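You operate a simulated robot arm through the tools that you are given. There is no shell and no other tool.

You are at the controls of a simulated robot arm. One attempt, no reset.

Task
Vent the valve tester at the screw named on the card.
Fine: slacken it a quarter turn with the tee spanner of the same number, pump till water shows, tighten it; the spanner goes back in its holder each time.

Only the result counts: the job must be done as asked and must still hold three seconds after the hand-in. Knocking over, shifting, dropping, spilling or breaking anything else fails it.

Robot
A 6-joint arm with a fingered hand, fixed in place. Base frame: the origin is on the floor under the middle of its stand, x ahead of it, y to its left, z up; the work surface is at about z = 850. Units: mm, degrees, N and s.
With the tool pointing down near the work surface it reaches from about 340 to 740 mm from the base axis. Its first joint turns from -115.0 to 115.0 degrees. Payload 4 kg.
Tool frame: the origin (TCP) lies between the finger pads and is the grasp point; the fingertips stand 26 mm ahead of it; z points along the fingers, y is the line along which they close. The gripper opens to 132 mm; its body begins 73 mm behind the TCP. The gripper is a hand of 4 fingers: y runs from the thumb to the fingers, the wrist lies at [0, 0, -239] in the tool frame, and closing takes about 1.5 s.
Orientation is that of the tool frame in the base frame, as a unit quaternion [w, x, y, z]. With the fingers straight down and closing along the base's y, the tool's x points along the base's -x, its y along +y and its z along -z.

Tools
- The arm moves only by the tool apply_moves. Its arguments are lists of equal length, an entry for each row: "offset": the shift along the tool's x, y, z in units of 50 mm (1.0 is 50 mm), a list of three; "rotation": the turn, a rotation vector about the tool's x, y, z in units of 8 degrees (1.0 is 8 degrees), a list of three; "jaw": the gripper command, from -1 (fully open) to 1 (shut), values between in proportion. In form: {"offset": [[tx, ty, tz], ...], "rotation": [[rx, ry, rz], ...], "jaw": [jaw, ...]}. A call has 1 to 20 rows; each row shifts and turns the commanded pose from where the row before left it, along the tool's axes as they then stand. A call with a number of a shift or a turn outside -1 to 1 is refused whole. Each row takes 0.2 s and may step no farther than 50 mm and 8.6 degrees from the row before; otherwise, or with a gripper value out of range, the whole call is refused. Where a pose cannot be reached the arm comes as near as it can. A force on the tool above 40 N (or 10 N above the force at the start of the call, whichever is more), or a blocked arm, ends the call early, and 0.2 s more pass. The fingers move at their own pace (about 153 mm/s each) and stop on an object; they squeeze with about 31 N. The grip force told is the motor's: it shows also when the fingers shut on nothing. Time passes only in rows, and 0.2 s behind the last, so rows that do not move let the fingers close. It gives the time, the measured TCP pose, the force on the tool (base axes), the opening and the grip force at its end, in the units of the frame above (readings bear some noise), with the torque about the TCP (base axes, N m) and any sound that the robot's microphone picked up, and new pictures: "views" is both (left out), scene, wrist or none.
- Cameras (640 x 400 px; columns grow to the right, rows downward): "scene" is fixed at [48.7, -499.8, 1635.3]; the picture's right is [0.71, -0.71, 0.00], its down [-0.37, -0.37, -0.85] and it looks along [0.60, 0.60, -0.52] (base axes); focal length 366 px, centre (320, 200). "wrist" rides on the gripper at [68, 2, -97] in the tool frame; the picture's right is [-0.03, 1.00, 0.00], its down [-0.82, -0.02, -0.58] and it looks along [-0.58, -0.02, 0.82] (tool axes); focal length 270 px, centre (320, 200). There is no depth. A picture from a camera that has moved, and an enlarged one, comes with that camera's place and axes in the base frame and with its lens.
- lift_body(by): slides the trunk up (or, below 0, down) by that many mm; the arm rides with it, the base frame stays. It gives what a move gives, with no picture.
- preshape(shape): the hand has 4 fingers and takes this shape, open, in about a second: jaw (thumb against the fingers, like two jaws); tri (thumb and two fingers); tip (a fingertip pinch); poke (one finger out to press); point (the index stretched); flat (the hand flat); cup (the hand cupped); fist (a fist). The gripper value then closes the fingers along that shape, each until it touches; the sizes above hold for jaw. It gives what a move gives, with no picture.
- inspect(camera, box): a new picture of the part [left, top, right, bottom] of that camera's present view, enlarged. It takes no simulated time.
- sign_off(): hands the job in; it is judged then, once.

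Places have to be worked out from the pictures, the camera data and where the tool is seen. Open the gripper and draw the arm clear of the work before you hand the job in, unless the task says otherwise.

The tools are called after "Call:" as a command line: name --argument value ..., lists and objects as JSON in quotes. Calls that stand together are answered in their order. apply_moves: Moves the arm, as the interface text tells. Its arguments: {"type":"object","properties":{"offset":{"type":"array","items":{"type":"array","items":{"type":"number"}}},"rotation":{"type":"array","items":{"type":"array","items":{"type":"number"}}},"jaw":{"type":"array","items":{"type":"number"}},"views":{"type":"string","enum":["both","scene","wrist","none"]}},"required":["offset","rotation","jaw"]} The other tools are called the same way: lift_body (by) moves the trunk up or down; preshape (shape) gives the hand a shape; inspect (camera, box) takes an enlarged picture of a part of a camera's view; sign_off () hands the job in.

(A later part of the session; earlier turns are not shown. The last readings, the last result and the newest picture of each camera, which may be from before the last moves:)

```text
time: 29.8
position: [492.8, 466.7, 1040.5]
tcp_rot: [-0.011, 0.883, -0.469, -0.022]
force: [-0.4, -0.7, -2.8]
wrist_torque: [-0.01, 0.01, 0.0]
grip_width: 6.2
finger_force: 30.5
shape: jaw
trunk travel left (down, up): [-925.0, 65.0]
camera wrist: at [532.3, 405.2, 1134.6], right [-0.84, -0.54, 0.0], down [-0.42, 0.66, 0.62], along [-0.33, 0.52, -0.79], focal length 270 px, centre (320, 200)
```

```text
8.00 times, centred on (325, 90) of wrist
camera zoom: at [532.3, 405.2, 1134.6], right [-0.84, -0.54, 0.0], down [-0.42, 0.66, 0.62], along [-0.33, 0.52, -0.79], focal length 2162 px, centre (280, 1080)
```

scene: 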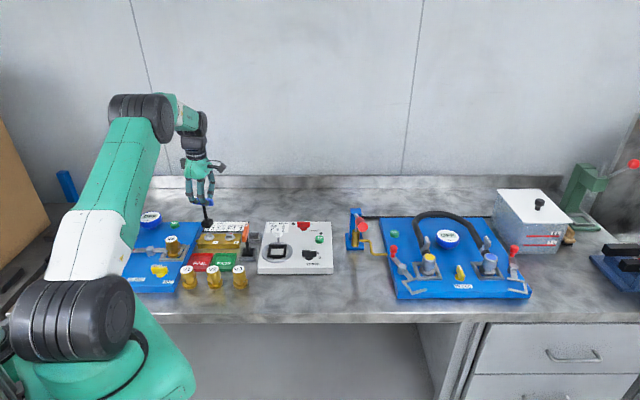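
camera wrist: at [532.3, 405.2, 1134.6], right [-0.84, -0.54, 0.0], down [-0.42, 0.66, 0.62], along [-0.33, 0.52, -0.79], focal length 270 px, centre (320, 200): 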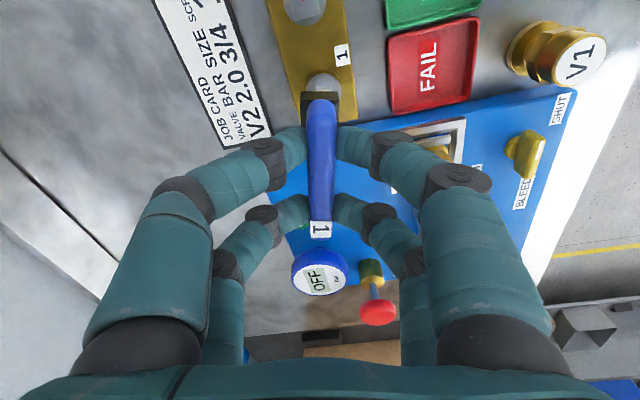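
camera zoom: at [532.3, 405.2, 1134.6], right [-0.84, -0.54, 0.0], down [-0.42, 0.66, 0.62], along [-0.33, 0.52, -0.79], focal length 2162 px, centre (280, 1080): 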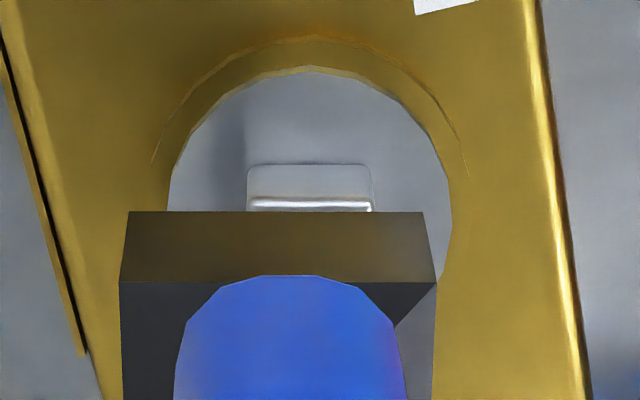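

The red mark now points nearly to the back, so the screw has turned about 79° with little play, and I want about 11° more. I'll swing the spanner back 90° clockwise in the air, about the vertical, so I can re-engage with wrist travel to spare.

Call:
apply_moves --offset '[[0, 0, 0], [0, 0, 0], [0, 0, 0], [0, 0, 0], [0, 0, 0], [0, 0, 0], [0, 0, 0], [0, 0, 0], [0, 0, 0], [0, 0, 0], [0, 0, 0], [0, 0, 0], [0, 0, 0]]' --rotation '[[0.0461, 0, 0.936], [0.0461, 0, 0.936], [0.0461, 0, 0.936], [0.0461, 0, 0.936], [0.0461, 0, 0.936], [0.0461, 0, 0.936], [0.0461, 0, 0.936], [0.0461, 0, 0.936], [0.0461, 0, 0.936], [0.0461, 0, 0.936], [0.0461, 0, 0.936], [0.0461, 0, 0.936], [0, 0, 0]]' --jaw '[1, 1, 1, 1, 1, 1, 1, 1, 1, 1, 1, 1, 1]'

Call:
inspect --camera "scene" --box '[195, 205, 240, 245]'

Call:
inspect --camera "wrist" --box '[285, 65, 365, 115]'

```text
time: 32.6
position: [491.9, 466.1, 1040.2]
tcp_rot: [0.023, -0.292, 0.956, 0.006]
force: [0.7, 0.6, -3.3]
wrist_torque: [-0.01, -0.02, 0.0]
grip_width: 6.1
finger_force: 30.9
shape: jaw
trunk travel left (down, up): [-925.0, 65.0]
camera wrist: at [430.6, 426.7, 1134.6], right [-0.54, 0.84, 0.0], down [0.66, 0.42, 0.62], along [0.52, 0.33, -0.79], focal length 270 px, centre (320, 200)
```

scene: 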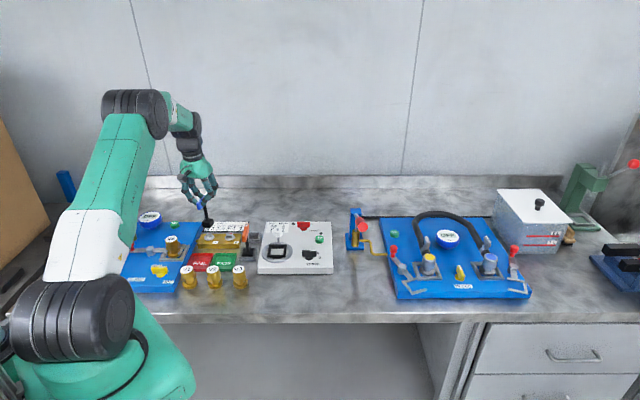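
wrist: 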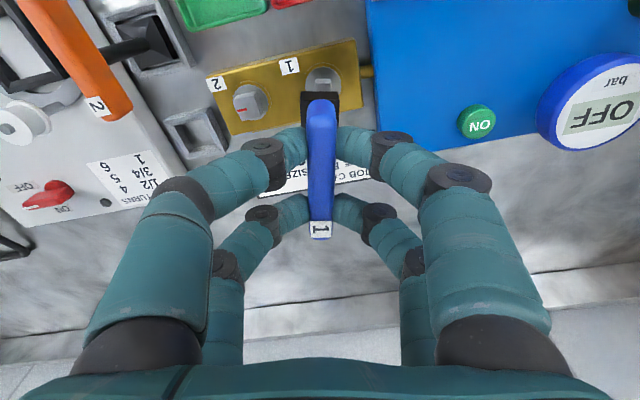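

```text
10.00 times, centred on (218, 225) of scene
camera zoom: at [48.7, -499.8, 1635.3], right [0.71, -0.71, 0.0], down [-0.37, -0.37, -0.85], along [0.6, 0.6, -0.52], focal length 3659 px, centre (1345, -50)
```

zoom: 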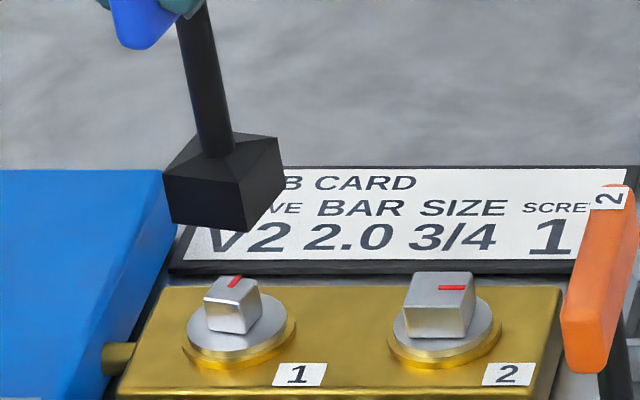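

```text
8.00 times, centred on (325, 90) of wrist
camera zoom: at [430.6, 426.7, 1134.6], right [-0.54, 0.84, 0.0], down [0.66, 0.42, 0.62], along [0.52, 0.33, -0.79], focal length 2162 px, centre (280, 1080)
```

zoom: 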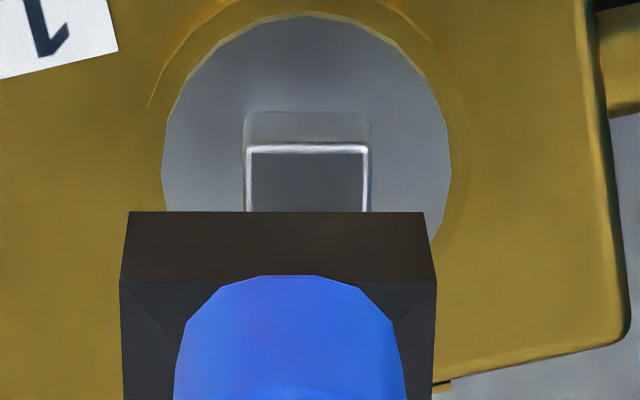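

The head and socket now share the same angle. Allowing for the hand's tilt, the head is offset from the socket by about (+4.0, +3.3) mm in tool x and y, so I'll correct that and lower to about 6 mm above the head.

Call:
apply_moves --offset '[[0.081, 0.066, -0.004], [0.0143, 0, 0.2895], [0.0143, 0, 0.2895], [0, 0, 0], [0, 0, 0]]' --rotation '[[0, 0, 0], [0, 0, 0], [0, 0, 0], [0, 0, 0], [0, 0, 0]]' --jaw '[1, 1, 1, 1, 1]' --views "none"

Call:
inspect --camera "scene" --box '[200, 222, 225, 240]'

Call:
inspect --camera "wrist" --box '[285, 65, 365, 115]'

```text
time: 33.8
position: [488.2, 465.1, 1011.3]
tcp_rot: [0.023, -0.293, 0.956, 0.006]
force: [0.6, -1.0, -3.1]
wrist_torque: [-0.01, 0.04, -0.03]
grip_width: 6.4
finger_force: 30.5
shape: jaw
trunk travel left (down, up): [-925.0, 65.0]
```

```text
16.00 times, centred on (212, 231) of scene
camera zoom: at [48.7, -499.8, 1635.3], right [0.71, -0.71, 0.0], down [-0.37, -0.37, -0.85], along [0.6, 0.6, -0.52], focal length 5854 px, centre (2040, -296)
```

zoom: 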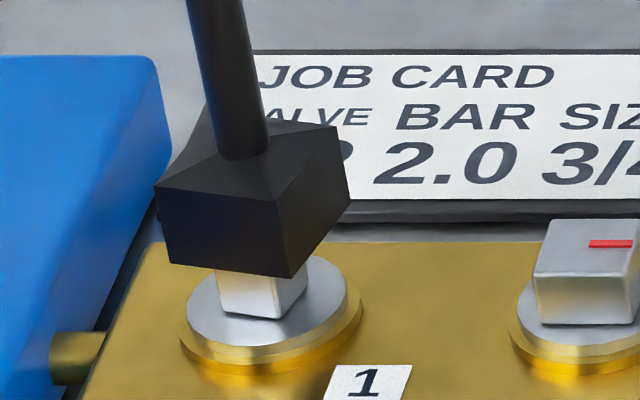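

```text
8.00 times, centred on (325, 90) of wrist
camera zoom: at [426.8, 426.7, 1105.1], right [-0.54, 0.84, 0.0], down [0.66, 0.43, 0.62], along [0.52, 0.33, -0.79], focal length 2162 px, centre (280, 1080)
```

zoom: 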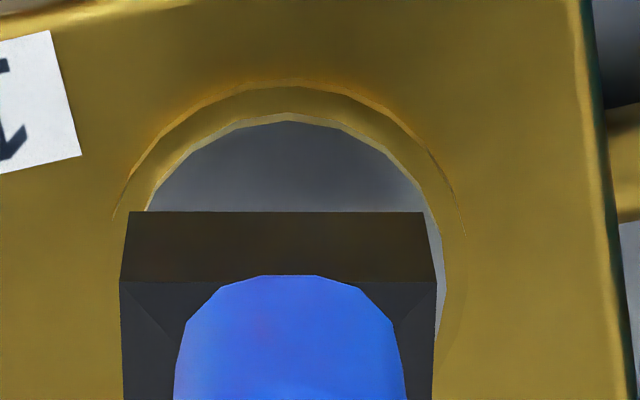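

Remaining offsets are small: wrist says about +1 mm in y, scene says about 0. I'll split the difference with +0.5 mm and lower slowly while watching the force.

Call:
apply_moves --offset '[[0, 0.01, 0], [0.0015, 0, 0.03], [0.0015, 0, 0.03], [0.0015, 0, 0.03], [0, 0, 0]]' --rotation '[[0, 0, 0], [0, 0, 0], [0, 0, 0], [0, 0, 0], [0, 0, 0]]' --jaw '[1, 1, 1, 1, 1]' --views "none"

Call:
inspect --camera "scene" --box '[200, 222, 225, 240]'

Call:
inspect --camera "wrist" --box '[285, 65, 365, 115]'

```text
time: 35.0
position: [487.2, 466.2, 1005.7]
tcp_rot: [0.024, -0.293, 0.956, 0.006]
force: [1.5, 0.0, -2.1]
wrist_torque: [-0.01, -0.01, -0.02]
grip_width: 6.1
finger_force: 30.9
shape: jaw
trunk travel left (down, up): [-925.0, 65.0]
```

```text
16.00 times, centred on (212, 231) of scene
camera zoom: at [48.7, -499.8, 1635.3], right [0.71, -0.71, 0.0], down [-0.37, -0.37, -0.85], along [0.6, 0.6, -0.52], focal length 5854 px, centre (2040, -296)
```

zoom: 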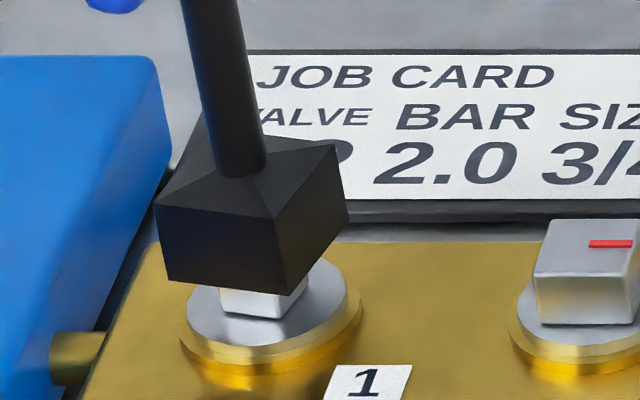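

```text
8.00 times, centred on (325, 90) of wrist
camera zoom: at [425.9, 427.3, 1100.7], right [-0.54, 0.84, 0.0], down [0.66, 0.43, 0.62], along [0.52, 0.33, -0.79], focal length 2162 px, centre (280, 1080)
```

zoom: 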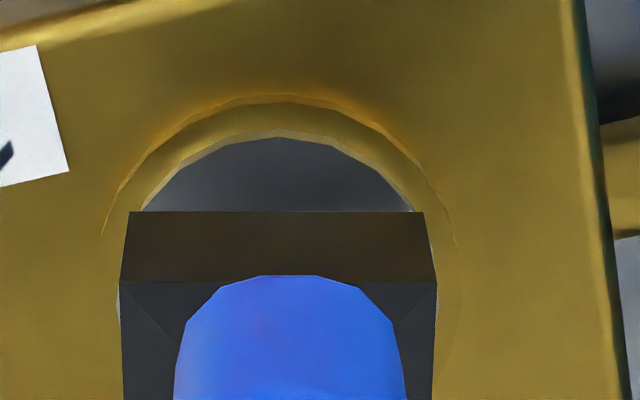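

The socket and disc are now concentric within 0.5 mm. I'll keep lowering.

Call:
apply_moves --offset '[[0.0015, 0, 0.03], [0.0015, 0, 0.03], [0.0015, 0, 0.03], [0, 0, 0]]' --rotation '[[0, 0, 0], [0, 0, 0], [0, 0, 0], [0, 0, 0]]' --jaw '[1, 1, 1, 1]' --views "none"

Call:
inspect --camera "scene" --box '[200, 222, 225, 240]'

```text
time: 36.0
position: [486.4, 466.9, 1002.7]
tcp_rot: [0.024, -0.293, 0.956, 0.006]
force: [0.4, 0.1, -2.5]
wrist_torque: [0.0, -0.02, -0.01]
grip_width: 6.4
finger_force: 31.2
shape: jaw
trunk travel left (down, up): [-925.0, 65.0]
```

```text
16.00 times, centred on (212, 231) of scene
camera zoom: at [48.7, -499.8, 1635.3], right [0.71, -0.71, 0.0], down [-0.37, -0.37, -0.85], along [0.6, 0.6, -0.52], focal length 5854 px, centre (2040, -296)
```

zoom: 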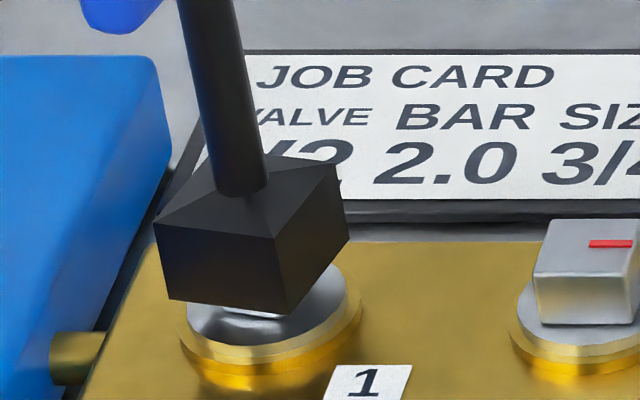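

It's engaging freely. I'll go another 4 mm down and then turn.

Call:
apply_moves --offset '[[0.0015, 0, 0.03], [0.0015, 0, 0.03], [0.001, 0, 0.02], [0, 0, 0]]' --rotation '[[0, 0, 0], [0, 0, 0], [0, 0, 0], [0, 0, 0]]' --jaw '[1, 1, 1, 1]' --views "none"

Call:
inspect --camera "scene" --box '[200, 222, 225, 240]'

Call:
inspect --camera "wrist" --box '[285, 65, 365, 115]'

```text
time: 37.0
position: [486.5, 466.5, 999.1]
tcp_rot: [0.023, -0.294, 0.955, 0.007]
force: [0.1, 0.3, -2.1]
wrist_torque: [-0.01, 0.03, 0.0]
grip_width: 6.1
finger_force: 30.8
shape: jaw
trunk travel left (down, up): [-925.0, 65.0]
```

```text
16.00 times, centred on (212, 231) of scene
camera zoom: at [48.7, -499.8, 1635.3], right [0.71, -0.71, 0.0], down [-0.37, -0.37, -0.85], along [0.6, 0.6, -0.52], focal length 5854 px, centre (2040, -296)
```

zoom: 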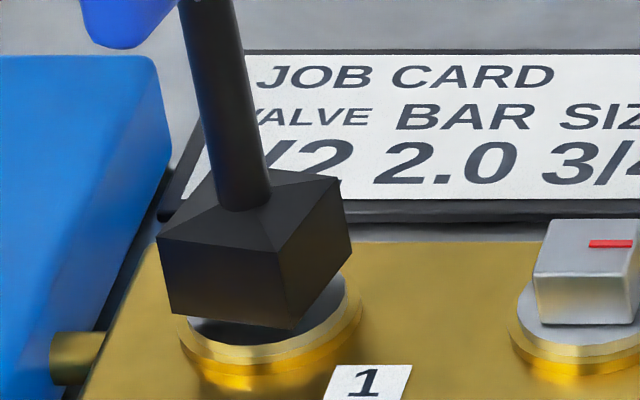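

```text
8.00 times, centred on (325, 90) of wrist
camera zoom: at [425.1, 427.0, 1092.6], right [-0.54, 0.84, 0.0], down [0.66, 0.43, 0.62], along [0.52, 0.33, -0.79], focal length 2162 px, centre (280, 1080)
```

zoom: 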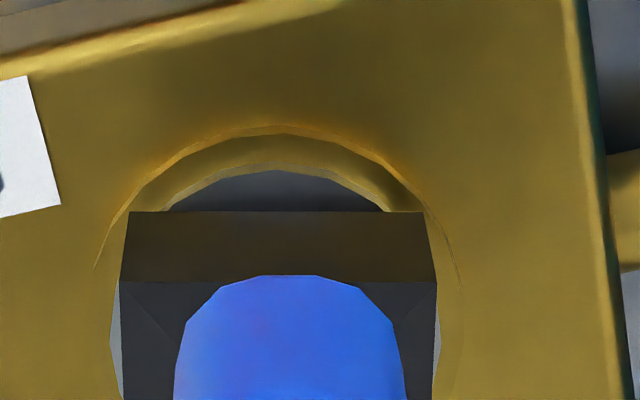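

It's well engaged. Comparing spanner angles, the screw has turned about 77°, so I'll turn counter-clockwise 15° more (13° plus play).

Call:
apply_moves --offset '[[0, -0.0037, 0], [0, -0.0037, 0], [0, 0, 0]]' --rotation '[[-0.0461, 0, -0.936], [-0.0461, 0, -0.936], [0, 0, 0]]' --jaw '[1, 1, 1]'

Call:
inspect --camera "scene" --box '[190, 195, 235, 240]'

Call:
inspect --camera "wrist" --box '[285, 65, 365, 115]'

```text
time: 37.8
position: [486.9, 466.4, 998.3]
tcp_rot: [0.022, -0.417, 0.909, 0.01]
force: [0.5, -0.7, -1.5]
wrist_torque: [0.02, 0.02, -0.01]
grip_width: 6.1
finger_force: 30.6
shape: jaw
trunk travel left (down, up): [-925.0, 65.0]
camera wrist: at [438.1, 411.9, 1092.2], right [-0.74, 0.67, 0.0], down [0.53, 0.58, 0.62], along [0.41, 0.46, -0.79], focal length 270 px, centre (320, 200)
```

scene: 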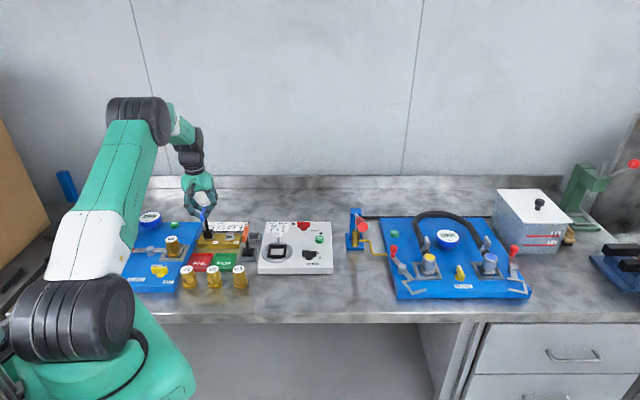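
wrist: 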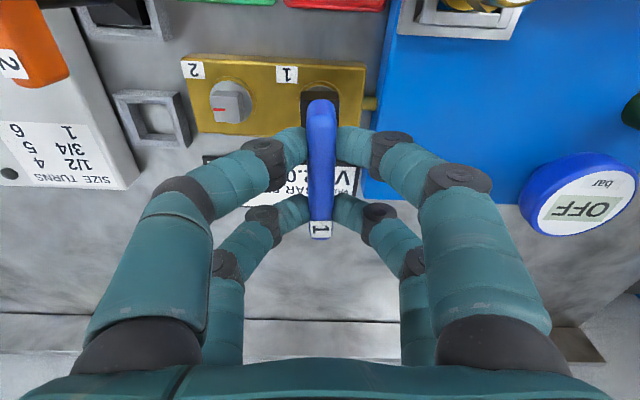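

```text
8.89 times, centred on (212, 218) of scene
camera zoom: at [48.7, -499.8, 1635.3], right [0.71, -0.71, 0.0], down [-0.37, -0.37, -0.85], along [0.6, 0.6, -0.52], focal length 3252 px, centre (1276, 44)
```

zoom: 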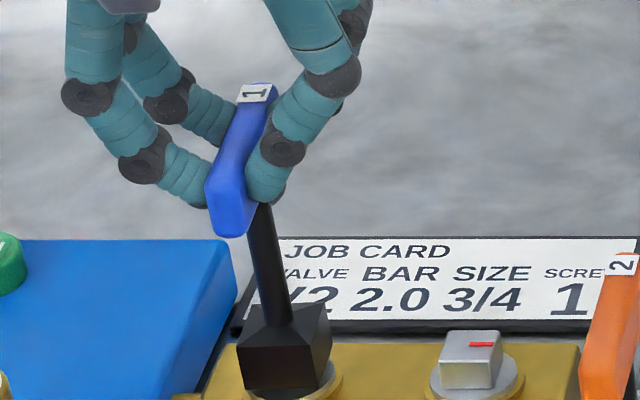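

```text
8.00 times, centred on (325, 90) of wrist
camera zoom: at [438.1, 411.9, 1092.2], right [-0.74, 0.67, 0.0], down [0.53, 0.58, 0.62], along [0.41, 0.46, -0.79], focal length 2162 px, centre (280, 1080)
```

zoom: 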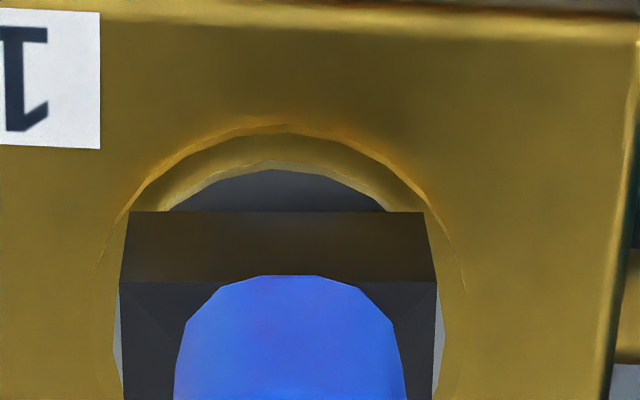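

Now lift straight off and check the red mark.

Call:
apply_moves --offset '[[-0.0049, 0, -0.1], [-0.0098, 0, -0.2], [-0.0147, 0, -0.3], [-0.0147, 0, -0.3], [0, 0, 0]]' --rotation '[[0, 0, 0], [0, 0, 0], [0, 0, 0], [0, 0, 0], [0, 0, 0]]' --jaw '[1, 1, 1, 1, 1]'

Call:
inspect --camera "scene" --box '[200, 222, 225, 240]'

Call:
inspect --camera "wrist" --box '[285, 65, 365, 115]'

```text
time: 39.0
position: [487.8, 466.4, 1044.4]
tcp_rot: [0.023, -0.415, 0.909, 0.009]
force: [-0.4, -0.2, -2.0]
wrist_torque: [-0.03, -0.04, 0.01]
grip_width: 6.0
finger_force: 30.5
shape: jaw
trunk travel left (down, up): [-925.0, 65.0]
camera wrist: at [437.8, 412.4, 1137.3], right [-0.74, 0.67, 0.0], down [0.53, 0.58, 0.62], along [0.42, 0.45, -0.79], focal length 270 px, centre (320, 200)
```

scene: 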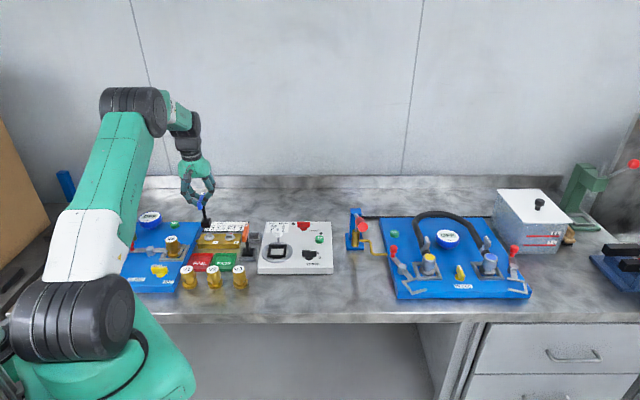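
wrist: 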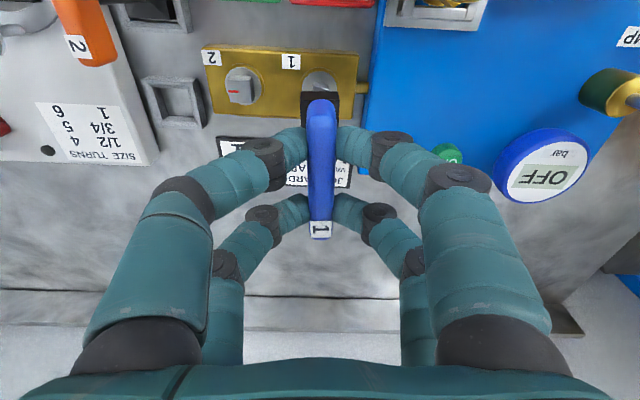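

```text
16.00 times, centred on (212, 231) of scene
camera zoom: at [48.7, -499.8, 1635.3], right [0.71, -0.71, 0.0], down [-0.37, -0.37, -0.85], along [0.6, 0.6, -0.52], focal length 5854 px, centre (2040, -296)
```

zoom: 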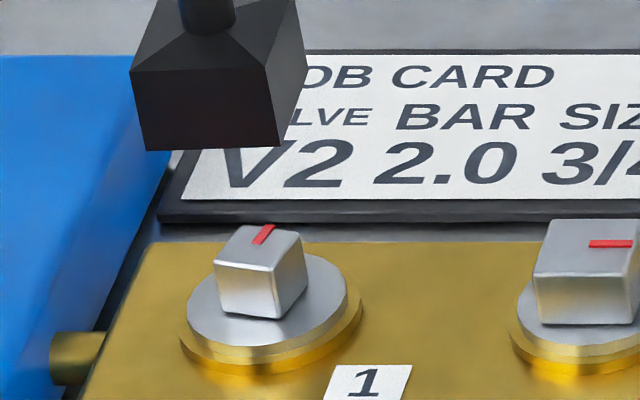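

```text
8.00 times, centred on (325, 90) of wrist
camera zoom: at [437.8, 412.4, 1137.3], right [-0.74, 0.67, 0.0], down [0.53, 0.58, 0.62], along [0.42, 0.45, -0.79], focal length 2162 px, centre (280, 1080)
```

zoom: 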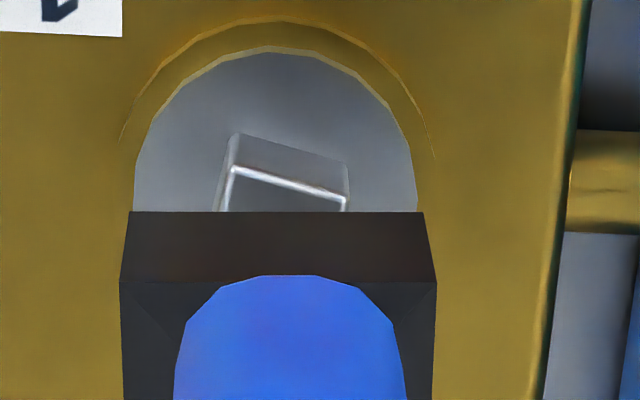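

The head didn't follow: the socket has about ±16° of rotational play, and the screw is still about 13° short of a quarter turn. I'll turn back 8° in the air so the socket sits within its play, lower straight down again, then turn 23° further counter-clockwise to pick it up.

Call:
apply_moves --offset '[[0, 0.002, 0], [0.0147, 0, 0.3], [0.0147, 0, 0.3], [0, 0, 0]]' --rotation '[[0.0492, 0, 0.99], [0, 0, 0], [0, 0, 0], [0, 0, 0]]' --jaw '[1, 1, 1, 1]' --views "none"

Call:
inspect --camera "scene" --box '[200, 222, 225, 240]'

Call:
inspect --camera "wrist" --box '[285, 65, 365, 115]'

```text
time: 40.0
position: [488.3, 466.4, 1012.9]
tcp_rot: [0.024, -0.352, 0.936, 0.008]
force: [0.4, -0.2, -2.9]
wrist_torque: [-0.01, 0.04, -0.02]
grip_width: 6.5
finger_force: 30.5
shape: jaw
trunk travel left (down, up): [-925.0, 65.0]
```

```text
16.00 times, centred on (212, 231) of scene
camera zoom: at [48.7, -499.8, 1635.3], right [0.71, -0.71, 0.0], down [-0.37, -0.37, -0.85], along [0.6, 0.6, -0.52], focal length 5854 px, centre (2040, -296)
```

zoom: 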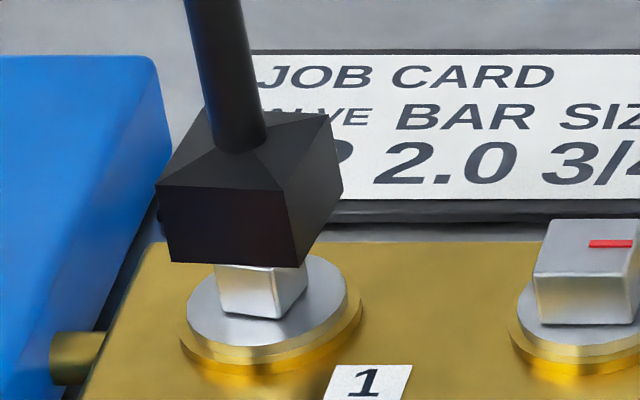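

```text
8.00 times, centred on (325, 90) of wrist
camera zoom: at [432.2, 420.0, 1106.5], right [-0.64, 0.77, 0.0], down [0.61, 0.5, 0.62], along [0.47, 0.39, -0.79], focal length 2162 px, centre (280, 1080)
```

zoom: 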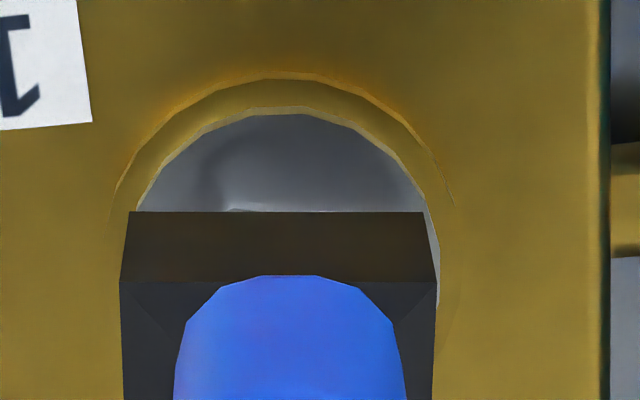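

Alignment is within 0.5 mm. I'll lower onto the head.

Call:
apply_moves --offset '[[0.0025, 0.008, 0.05], [0.0025, 0, 0.05], [0.0025, 0, 0.05], [0.0025, 0, 0.05], [0.0025, 0, 0.05], [0.0025, 0, 0.05], [0, 0, 0]]' --rotation '[[0, 0, 0], [0, 0, 0], [0, 0, 0], [0, 0, 0], [0, 0, 0], [0, 0, 0], [0, 0, 0]]' --jaw '[1, 1, 1, 1, 1, 1, 1]' --views "none"

Call:
inspect --camera "scene" --box '[200, 222, 225, 240]'

```text
time: 41.6
position: [487.2, 466.3, 998.6]
tcp_rot: [0.023, -0.352, 0.936, 0.008]
force: [1.1, -0.3, -2.7]
wrist_torque: [-0.01, 0.06, 0.01]
grip_width: 6.6
finger_force: 30.8
shape: jaw
trunk travel left (down, up): [-925.0, 65.0]
```

```text
16.00 times, centred on (212, 231) of scene
camera zoom: at [48.7, -499.8, 1635.3], right [0.71, -0.71, 0.0], down [-0.37, -0.37, -0.85], along [0.6, 0.6, -0.52], focal length 5854 px, centre (2040, -296)
```

zoom: 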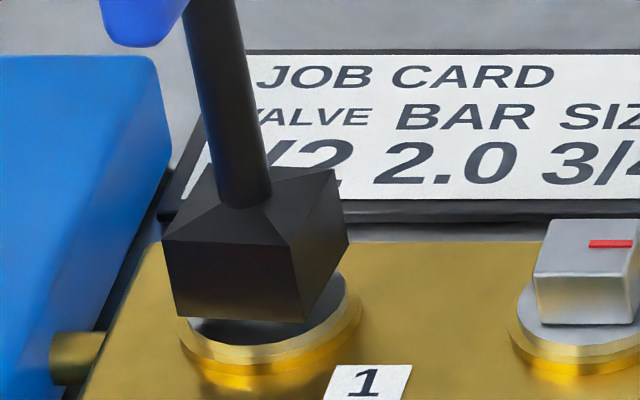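

Engaged. Now I'll turn 22.5° counter-clockwise.

Call:
apply_moves --offset '[[0, -0.0037, 0], [0, -0.0037, 0], [0, -0.0037, 0], [0, 0, 0]]' --rotation '[[-0.0461, 0, -0.936], [-0.0461, 0, -0.936], [-0.0461, 0, -0.936], [0, 0, 0]]' --jaw '[1, 1, 1, 1]' --views "none"

Call:
inspect --camera "scene" --box '[190, 195, 235, 240]'

Call:
inspect --camera "wrist" --box '[270, 70, 370, 270]'

```text
time: 42.6
position: [486.8, 467.2, 998.6]
tcp_rot: [0.021, -0.528, 0.849, 0.012]
force: [0.3, -1.6, -3.2]
wrist_torque: [-0.08, 0.01, 0.0]
grip_width: 6.2
finger_force: 30.4
shape: jaw
trunk travel left (down, up): [-925.0, 65.0]
```

```text
8.89 times, centred on (212, 218) of scene
camera zoom: at [48.7, -499.8, 1635.3], right [0.71, -0.71, 0.0], down [-0.37, -0.37, -0.85], along [0.6, 0.6, -0.52], focal length 3252 px, centre (1276, 44)
```

zoom: 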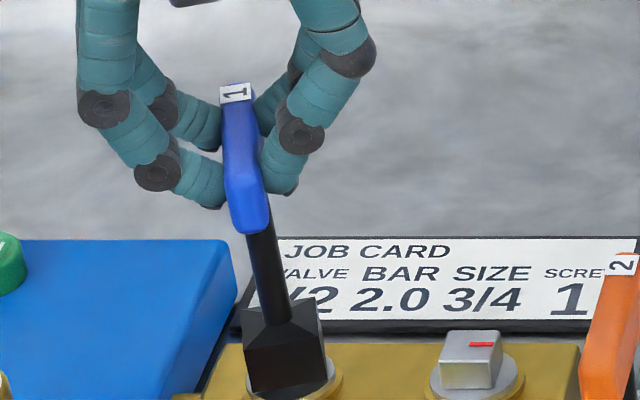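

```text
2.00 times, centred on (320, 170) of wrist
camera zoom: at [453.5, 401.8, 1092.9], right [-0.89, 0.46, 0.0], down [0.37, 0.7, 0.62], along [0.29, 0.55, -0.79], focal length 541 px, centre (320, 260)
```

zoom: 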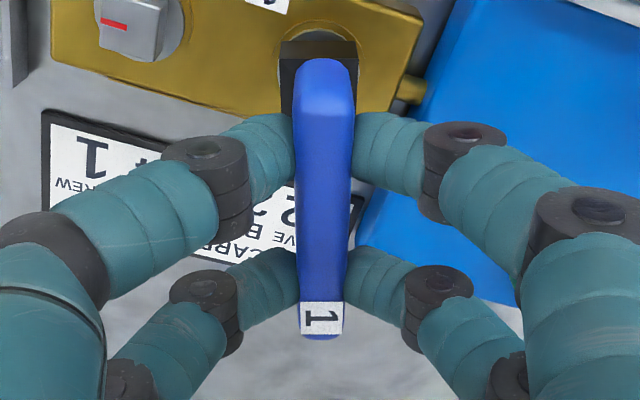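

Turned to yaw 243.8°. I'll lift off and check the mark again.

Call:
apply_moves --offset '[[-0.0049, 0, -0.1], [-0.0098, 0, -0.2], [-0.0147, 0, -0.3], [-0.0147, 0, -0.3], [0, 0, 0]]' --rotation '[[0, 0, 0], [0, 0, 0], [0, 0, 0], [0, 0, 0], [0, 0, 0]]' --jaw '[1, 1, 1, 1, 1]' --views "none"

Call:
inspect --camera "scene" --box '[200, 222, 225, 240]'

Call:
inspect --camera "wrist" --box '[285, 65, 365, 115]'

```text
time: 43.8
position: [486.4, 467.1, 1044.9]
tcp_rot: [0.02, -0.528, 0.849, 0.012]
force: [-0.2, 0.6, -2.3]
wrist_torque: [0.01, 0.03, -0.03]
grip_width: 5.9
finger_force: 31.4
shape: jaw
trunk travel left (down, up): [-925.0, 65.0]
```

```text
16.00 times, centred on (212, 231) of scene
camera zoom: at [48.7, -499.8, 1635.3], right [0.71, -0.71, 0.0], down [-0.37, -0.37, -0.85], along [0.6, 0.6, -0.52], focal length 5854 px, centre (2040, -296)
```

zoom: 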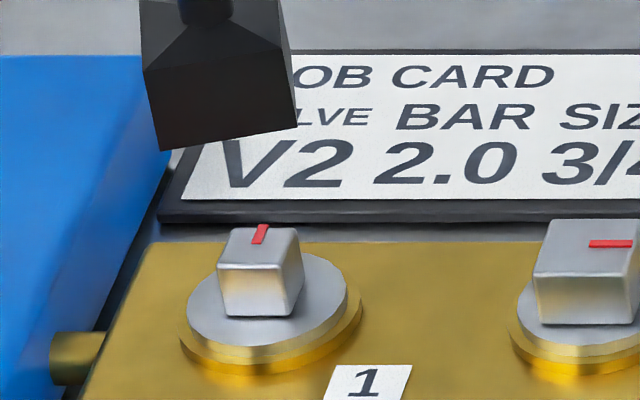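

```text
8.00 times, centred on (325, 90) of wrist
camera zoom: at [453.6, 402.2, 1138.8], right [-0.88, 0.47, 0.0], down [0.37, 0.7, 0.62], along [0.29, 0.54, -0.79], focal length 2162 px, centre (280, 1080)
```

zoom: 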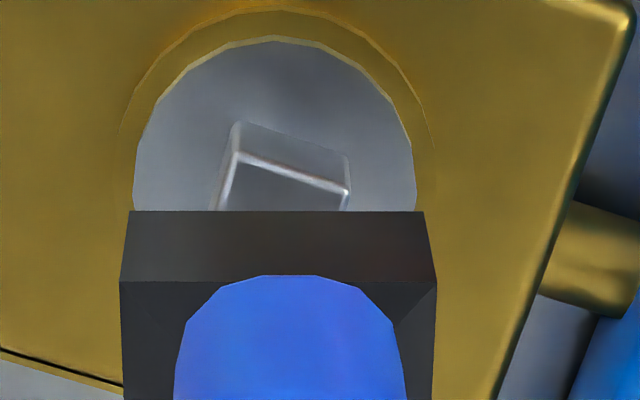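

The red mark now points straight back: the screw has turned about 88°, a good quarter turn. Next I'll turn the spanner back square to its holder and carry it over holder 1.

Call:
apply_moves --offset '[[0, 0, 0], [0, 0, 0], [0, 0, 0], [-0.092, -0.5, 0.0045], [-0.092, -0.729, 0.0045], [-0.092, -0.729, 0.0045], [-0.092, -0.558, 0.0045], [0, -0.4, 0], [0, 0, 0], [0, 0, 0]]' --rotation '[[0.0344, 0, 0.699], [0.0344, 0, 0.699], [0.0344, 0, 0.699], [0, 0, 0], [0, 0, 0], [0, 0, 0], [0, 0, 0], [0, 0, 0], [0, 0, 0], [0, 0, 0]]' --jaw '[1, 1, 1, 1, 1, 1, 1, 1, 1, 1]'

Call:
inspect --camera "scene" --box '[225, 200, 275, 250]'

Call:
inspect --camera "wrist" --box '[280, 60, 360, 110]'

```text
time: 46.0
position: [605.3, 379.9, 1044.3]
tcp_rot: [0.022, -0.398, 0.917, 0.008]
force: [0.0, -0.2, -3.8]
wrist_torque: [0.0, -0.01, -0.01]
grip_width: 6.0
finger_force: 31.0
shape: jaw
trunk travel left (down, up): [-925.0, 65.0]
camera wrist: at [554.7, 327.9, 1137.9], right [-0.71, 0.7, 0.0], down [0.55, 0.56, 0.62], along [0.43, 0.44, -0.79], focal length 270 px, centre (320, 200)
```

scene: 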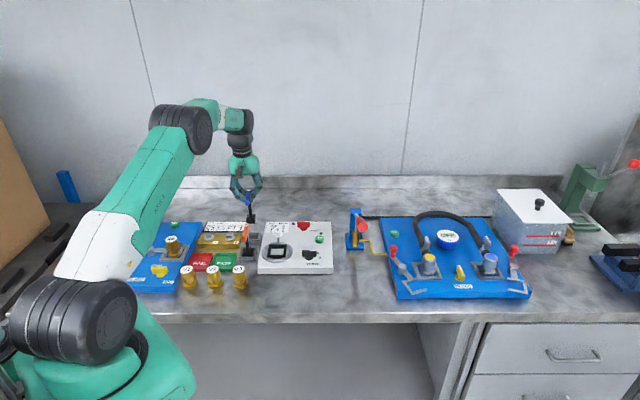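
wrist: 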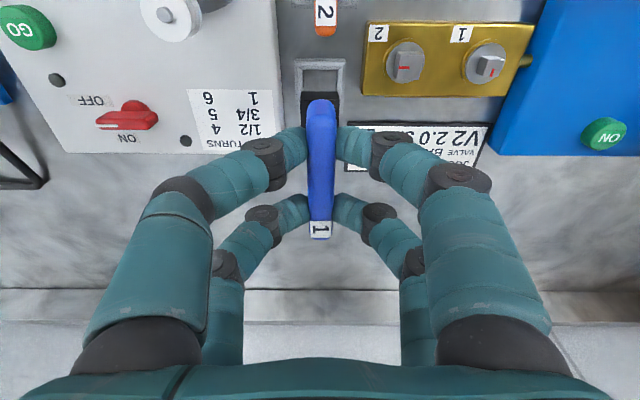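

```text
8.00 times, centred on (250, 225) of scene
camera zoom: at [48.7, -499.8, 1635.3], right [0.71, -0.71, 0.0], down [-0.37, -0.37, -0.85], along [0.6, 0.6, -0.52], focal length 2927 px, centre (880, 0)
```

zoom: 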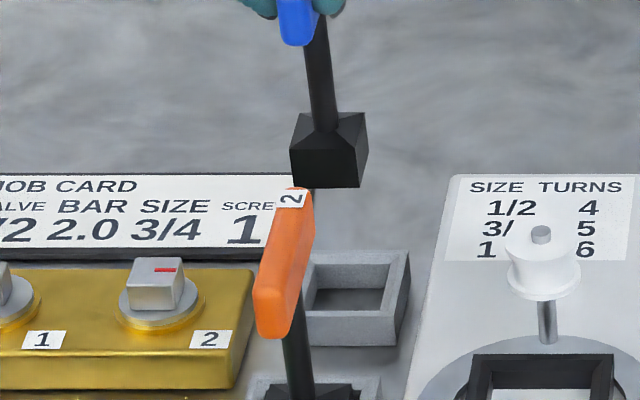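

```text
8.00 times, centred on (320, 85) of wrist
camera zoom: at [554.7, 327.9, 1137.9], right [-0.71, 0.7, 0.0], down [0.55, 0.56, 0.62], along [0.43, 0.44, -0.79], focal length 2162 px, centre (320, 1120)
```

zoom: 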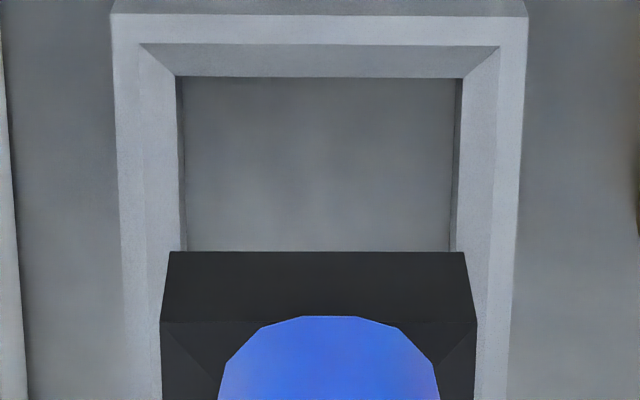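

The view down on the holder is clear: it has a chamfered square opening, lined up with the socket within 0.3°. I need about −1.5 mm in x and +0.4 mm in y, then I'll lower 50 mm to just above the rim.

Call:
apply_moves --offset '[[-0.03, 0.008, 0.0015], [0.0148, 0, 0.2996], [0.0148, 0, 0.2996], [0.0148, 0, 0.2996], [0.0049, 0, 0.0999], [0, 0, 0]]' --rotation '[[0, 0, 0], [0, 0, 0], [0, 0, 0], [0, 0, 0], [0, 0, 0], [0, 0, 0]]' --jaw '[1, 1, 1, 1, 1, 1]' --views "none"

Call:
inspect --camera "scene" --box '[225, 205, 275, 255]'

Call:
inspect --camera "wrist" --box '[280, 60, 360, 110]'

```text
time: 47.4
position: [605.0, 381.7, 994.3]
tcp_rot: [0.022, -0.398, 0.917, 0.008]
force: [-0.4, -0.7, -2.0]
wrist_torque: [-0.02, -0.03, -0.03]
grip_width: 6.2
finger_force: 31.2
shape: jaw
trunk travel left (down, up): [-925.0, 65.0]
```

```text
8.00 times, centred on (250, 230) of scene
camera zoom: at [48.7, -499.8, 1635.3], right [0.71, -0.71, 0.0], down [-0.37, -0.37, -0.85], along [0.6, 0.6, -0.52], focal length 2927 px, centre (880, -40)
```

zoom: 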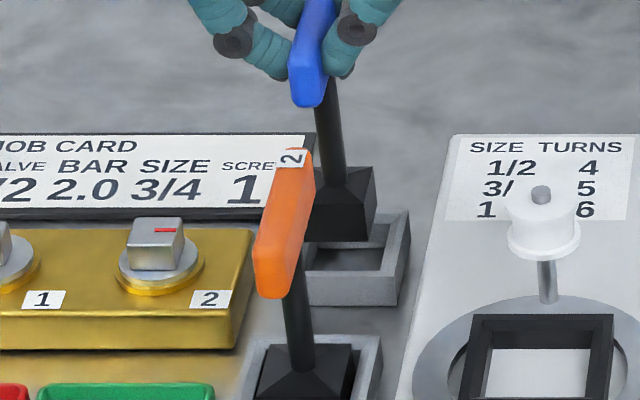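

```text
8.00 times, centred on (320, 85) of wrist
camera zoom: at [554.8, 329.6, 1088.0], right [-0.71, 0.7, 0.0], down [0.55, 0.56, 0.62], along [0.43, 0.44, -0.79], focal length 2162 px, centre (320, 1120)
```

zoom: 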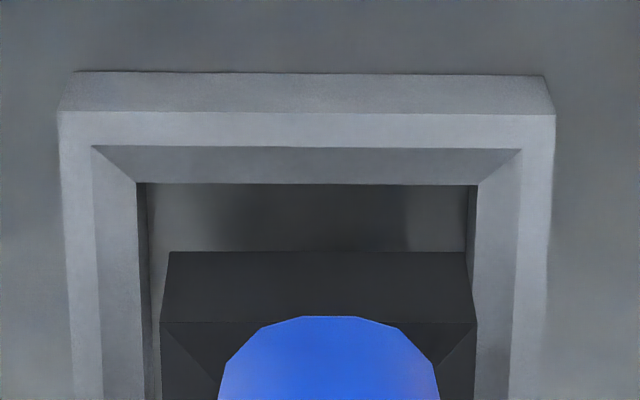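

The holder is about 0.8 mm to −y and 0.6 mm to −x of the socket, well inside the ±3 mm clearance. I'll correct and lower into it.

Call:
apply_moves --offset '[[-0.012, -0.016, 0.0006], [0.0039, 0, 0.08], [0.0039, 0, 0.08], [0.0039, 0, 0.08], [0, 0, 0]]' --rotation '[[0, 0, 0], [0, 0, 0], [0, 0, 0], [0, 0, 0], [0, 0, 0]]' --jaw '[1, 1, 1, 1, 1]' --views "none"

Call:
inspect --camera "scene" --box '[225, 205, 275, 255]'

Call:
inspect --camera "wrist" --box '[280, 60, 360, 110]'

```text
time: 48.6
position: [607.9, 380.6, 983.1]
tcp_rot: [0.022, -0.398, 0.917, 0.009]
force: [0.1, 0.1, -2.1]
wrist_torque: [0.02, 0.02, -0.01]
grip_width: 6.1
finger_force: 31.0
shape: jaw
trunk travel left (down, up): [-925.0, 65.0]
```

```text
8.00 times, centred on (250, 230) of scene
camera zoom: at [48.7, -499.8, 1635.3], right [0.71, -0.71, 0.0], down [-0.37, -0.37, -0.85], along [0.6, 0.6, -0.52], focal length 2927 px, centre (880, -40)
```

zoom: 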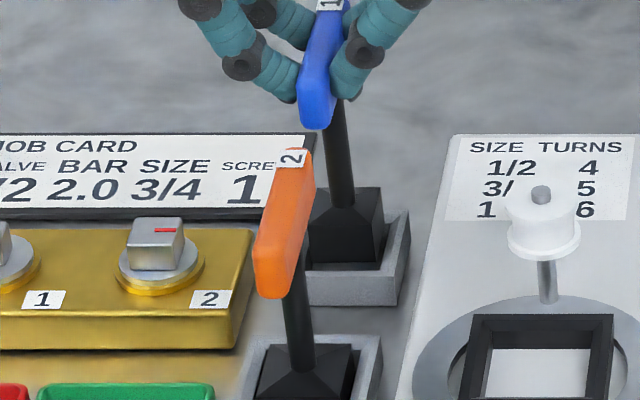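

```text
8.00 times, centred on (320, 85) of wrist
camera zoom: at [556.9, 328.9, 1076.2], right [-0.71, 0.7, 0.0], down [0.55, 0.56, 0.62], along [0.43, 0.44, -0.79], focal length 2162 px, centre (320, 1120)
```

zoom: 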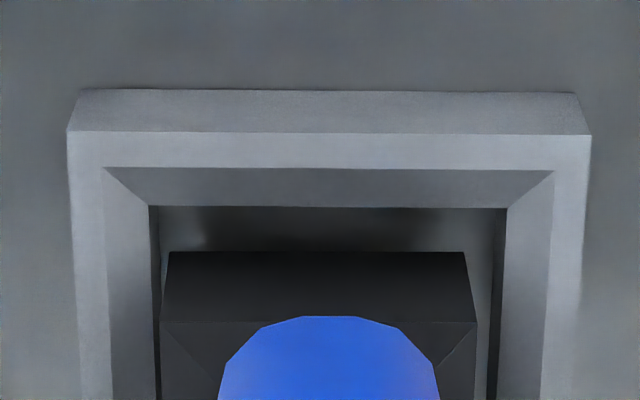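

The socket is at the mouth of the holder. I'll nudge +0.6 mm in y and lower 14 mm.

Call:
apply_moves --offset '[[0, 0.012, 0], [0.003, 0, 0.06], [0.003, 0, 0.06], [0.003, 0, 0.06], [0.003, 0, 0.06], [0.002, 0, 0.04], [0, 0, 0]]' --rotation '[[0, 0, 0], [0, 0, 0], [0, 0, 0], [0, 0, 0], [0, 0, 0], [0, 0, 0], [0, 0, 0]]' --jaw '[1, 1, 1, 1, 1, 1, 1]' --views "none"

Call:
inspect --camera "scene" --box '[225, 205, 275, 255]'

Call:
inspect --camera "wrist" --box '[280, 60, 360, 110]'

```text
time: 50.2
position: [606.6, 381.1, 969.1]
tcp_rot: [0.022, -0.398, 0.917, 0.009]
force: [-0.1, -0.5, -2.7]
wrist_torque: [0.01, 0.01, 0.0]
grip_width: 6.0
finger_force: 30.7
shape: jaw
trunk travel left (down, up): [-925.0, 65.0]
```

```text
8.00 times, centred on (250, 230) of scene
camera zoom: at [48.7, -499.8, 1635.3], right [0.71, -0.71, 0.0], down [-0.37, -0.37, -0.85], along [0.6, 0.6, -0.52], focal length 2927 px, centre (880, -40)
```

zoom: 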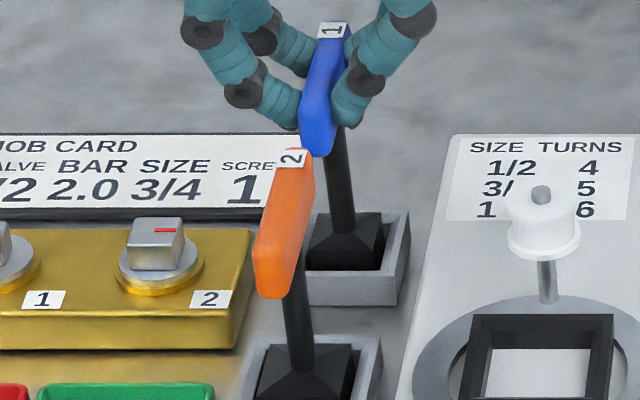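

```text
8.00 times, centred on (320, 85) of wrist
camera zoom: at [556.7, 330.2, 1061.9], right [-0.71, 0.7, 0.0], down [0.55, 0.56, 0.62], along [0.43, 0.44, -0.79], focal length 2162 px, centre (320, 1120)
```

zoom: 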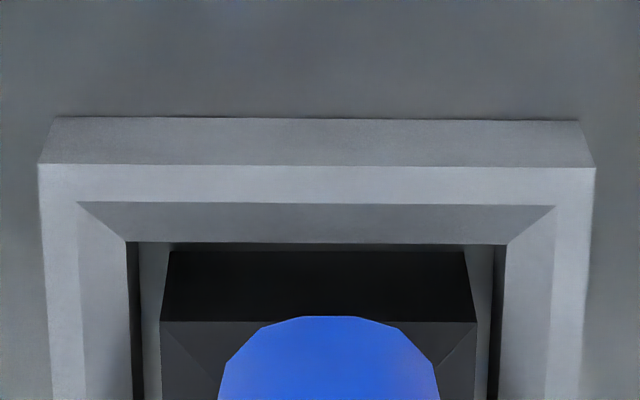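

The socket is inside the holder with about 3 mm left. I'll lower the rest in 1 mm rows.

Call:
apply_moves --offset '[[0.001, 0, 0.02], [0.001, 0, 0.02], [0.001, 0, 0.02], [0, 0, 0]]' --rotation '[[0, 0, 0], [0, 0, 0], [0, 0, 0], [0, 0, 0]]' --jaw '[1, 1, 1, 1]' --views "none"

Call:
inspect --camera "wrist" --box '[280, 60, 360, 110]'

```text
time: 51.2
position: [607.5, 381.2, 965.9]
tcp_rot: [0.024, -0.398, 0.917, 0.008]
force: [1.7, -1.1, 8.9]
wrist_torque: [0.02, -0.03, -0.01]
grip_width: 6.3
finger_force: 30.9
shape: jaw
trunk travel left (down, up): [-925.0, 65.0]
```

```text
8.00 times, centred on (320, 85) of wrist
camera zoom: at [556.1, 329.2, 1060.1], right [-0.71, 0.7, 0.0], down [0.55, 0.56, 0.62], along [0.43, 0.44, -0.79], focal length 2162 px, centre (320, 1120)
```

zoom: 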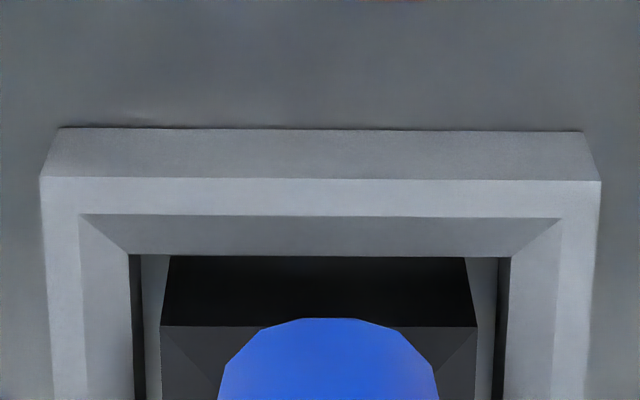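

The spanner has bottomed in its holder (+9 N upward). I'll release slowly, then rise clear.

Call:
apply_moves --offset '[[0, 0, -0.01], [0, 0, 0], [0, 0, 0], [0, 0, 0], [0, 0, 0], [0, 0, 0], [0, 0, 0], [0, 0, 0], [0, 0, 0]]' --rotation '[[0, 0, 0], [0, 0, 0], [0, 0, 0], [0, 0, 0], [0, 0, 0], [0, 0, 0], [0, 0, 0], [0, 0, 0], [0, 0, 0]]' --jaw '[0.9, 0.8, 0.7, 0.6, 0.5, 0.4, 0.3, 0.2, 0.1]'

Call:
inspect --camera "scene" --box '[225, 195, 275, 245]'

```text
time: 53.2
position: [606.4, 380.7, 965.1]
tcp_rot: [0.023, -0.398, 0.917, 0.009]
force: [1.2, -1.1, -0.5]
wrist_torque: [0.01, -0.01, -0.01]
grip_width: 58.5
finger_force: 0.1
shape: jaw
trunk travel left (down, up): [-925.0, 65.0]
camera wrist: at [556.0, 329.4, 1059.2], right [-0.71, 0.7, 0.0], down [0.55, 0.56, 0.62], along [0.43, 0.44, -0.79], focal length 270 px, centre (320, 200)
```

scene: 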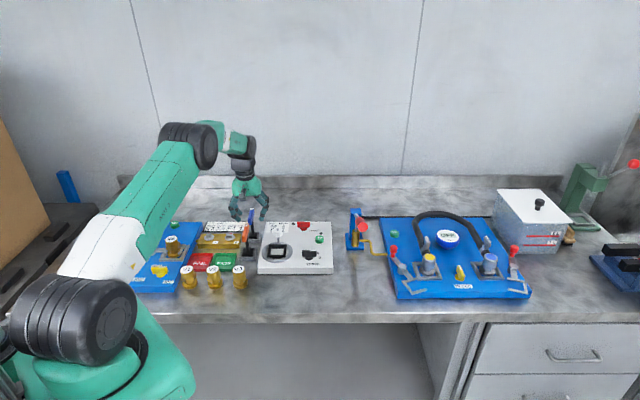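
wrist: 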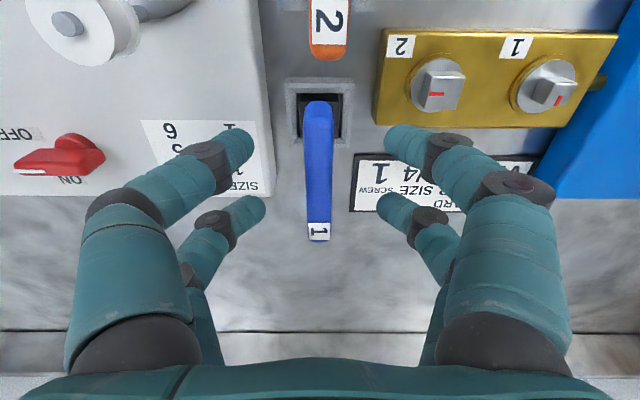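

```text
8.00 times, centred on (250, 220) of scene
camera zoom: at [48.7, -499.8, 1635.3], right [0.71, -0.71, 0.0], down [-0.37, -0.37, -0.85], along [0.6, 0.6, -0.52], focal length 2927 px, centre (880, 40)
```

zoom: 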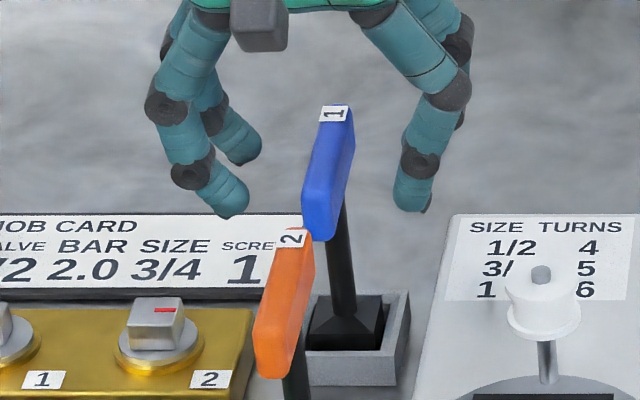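

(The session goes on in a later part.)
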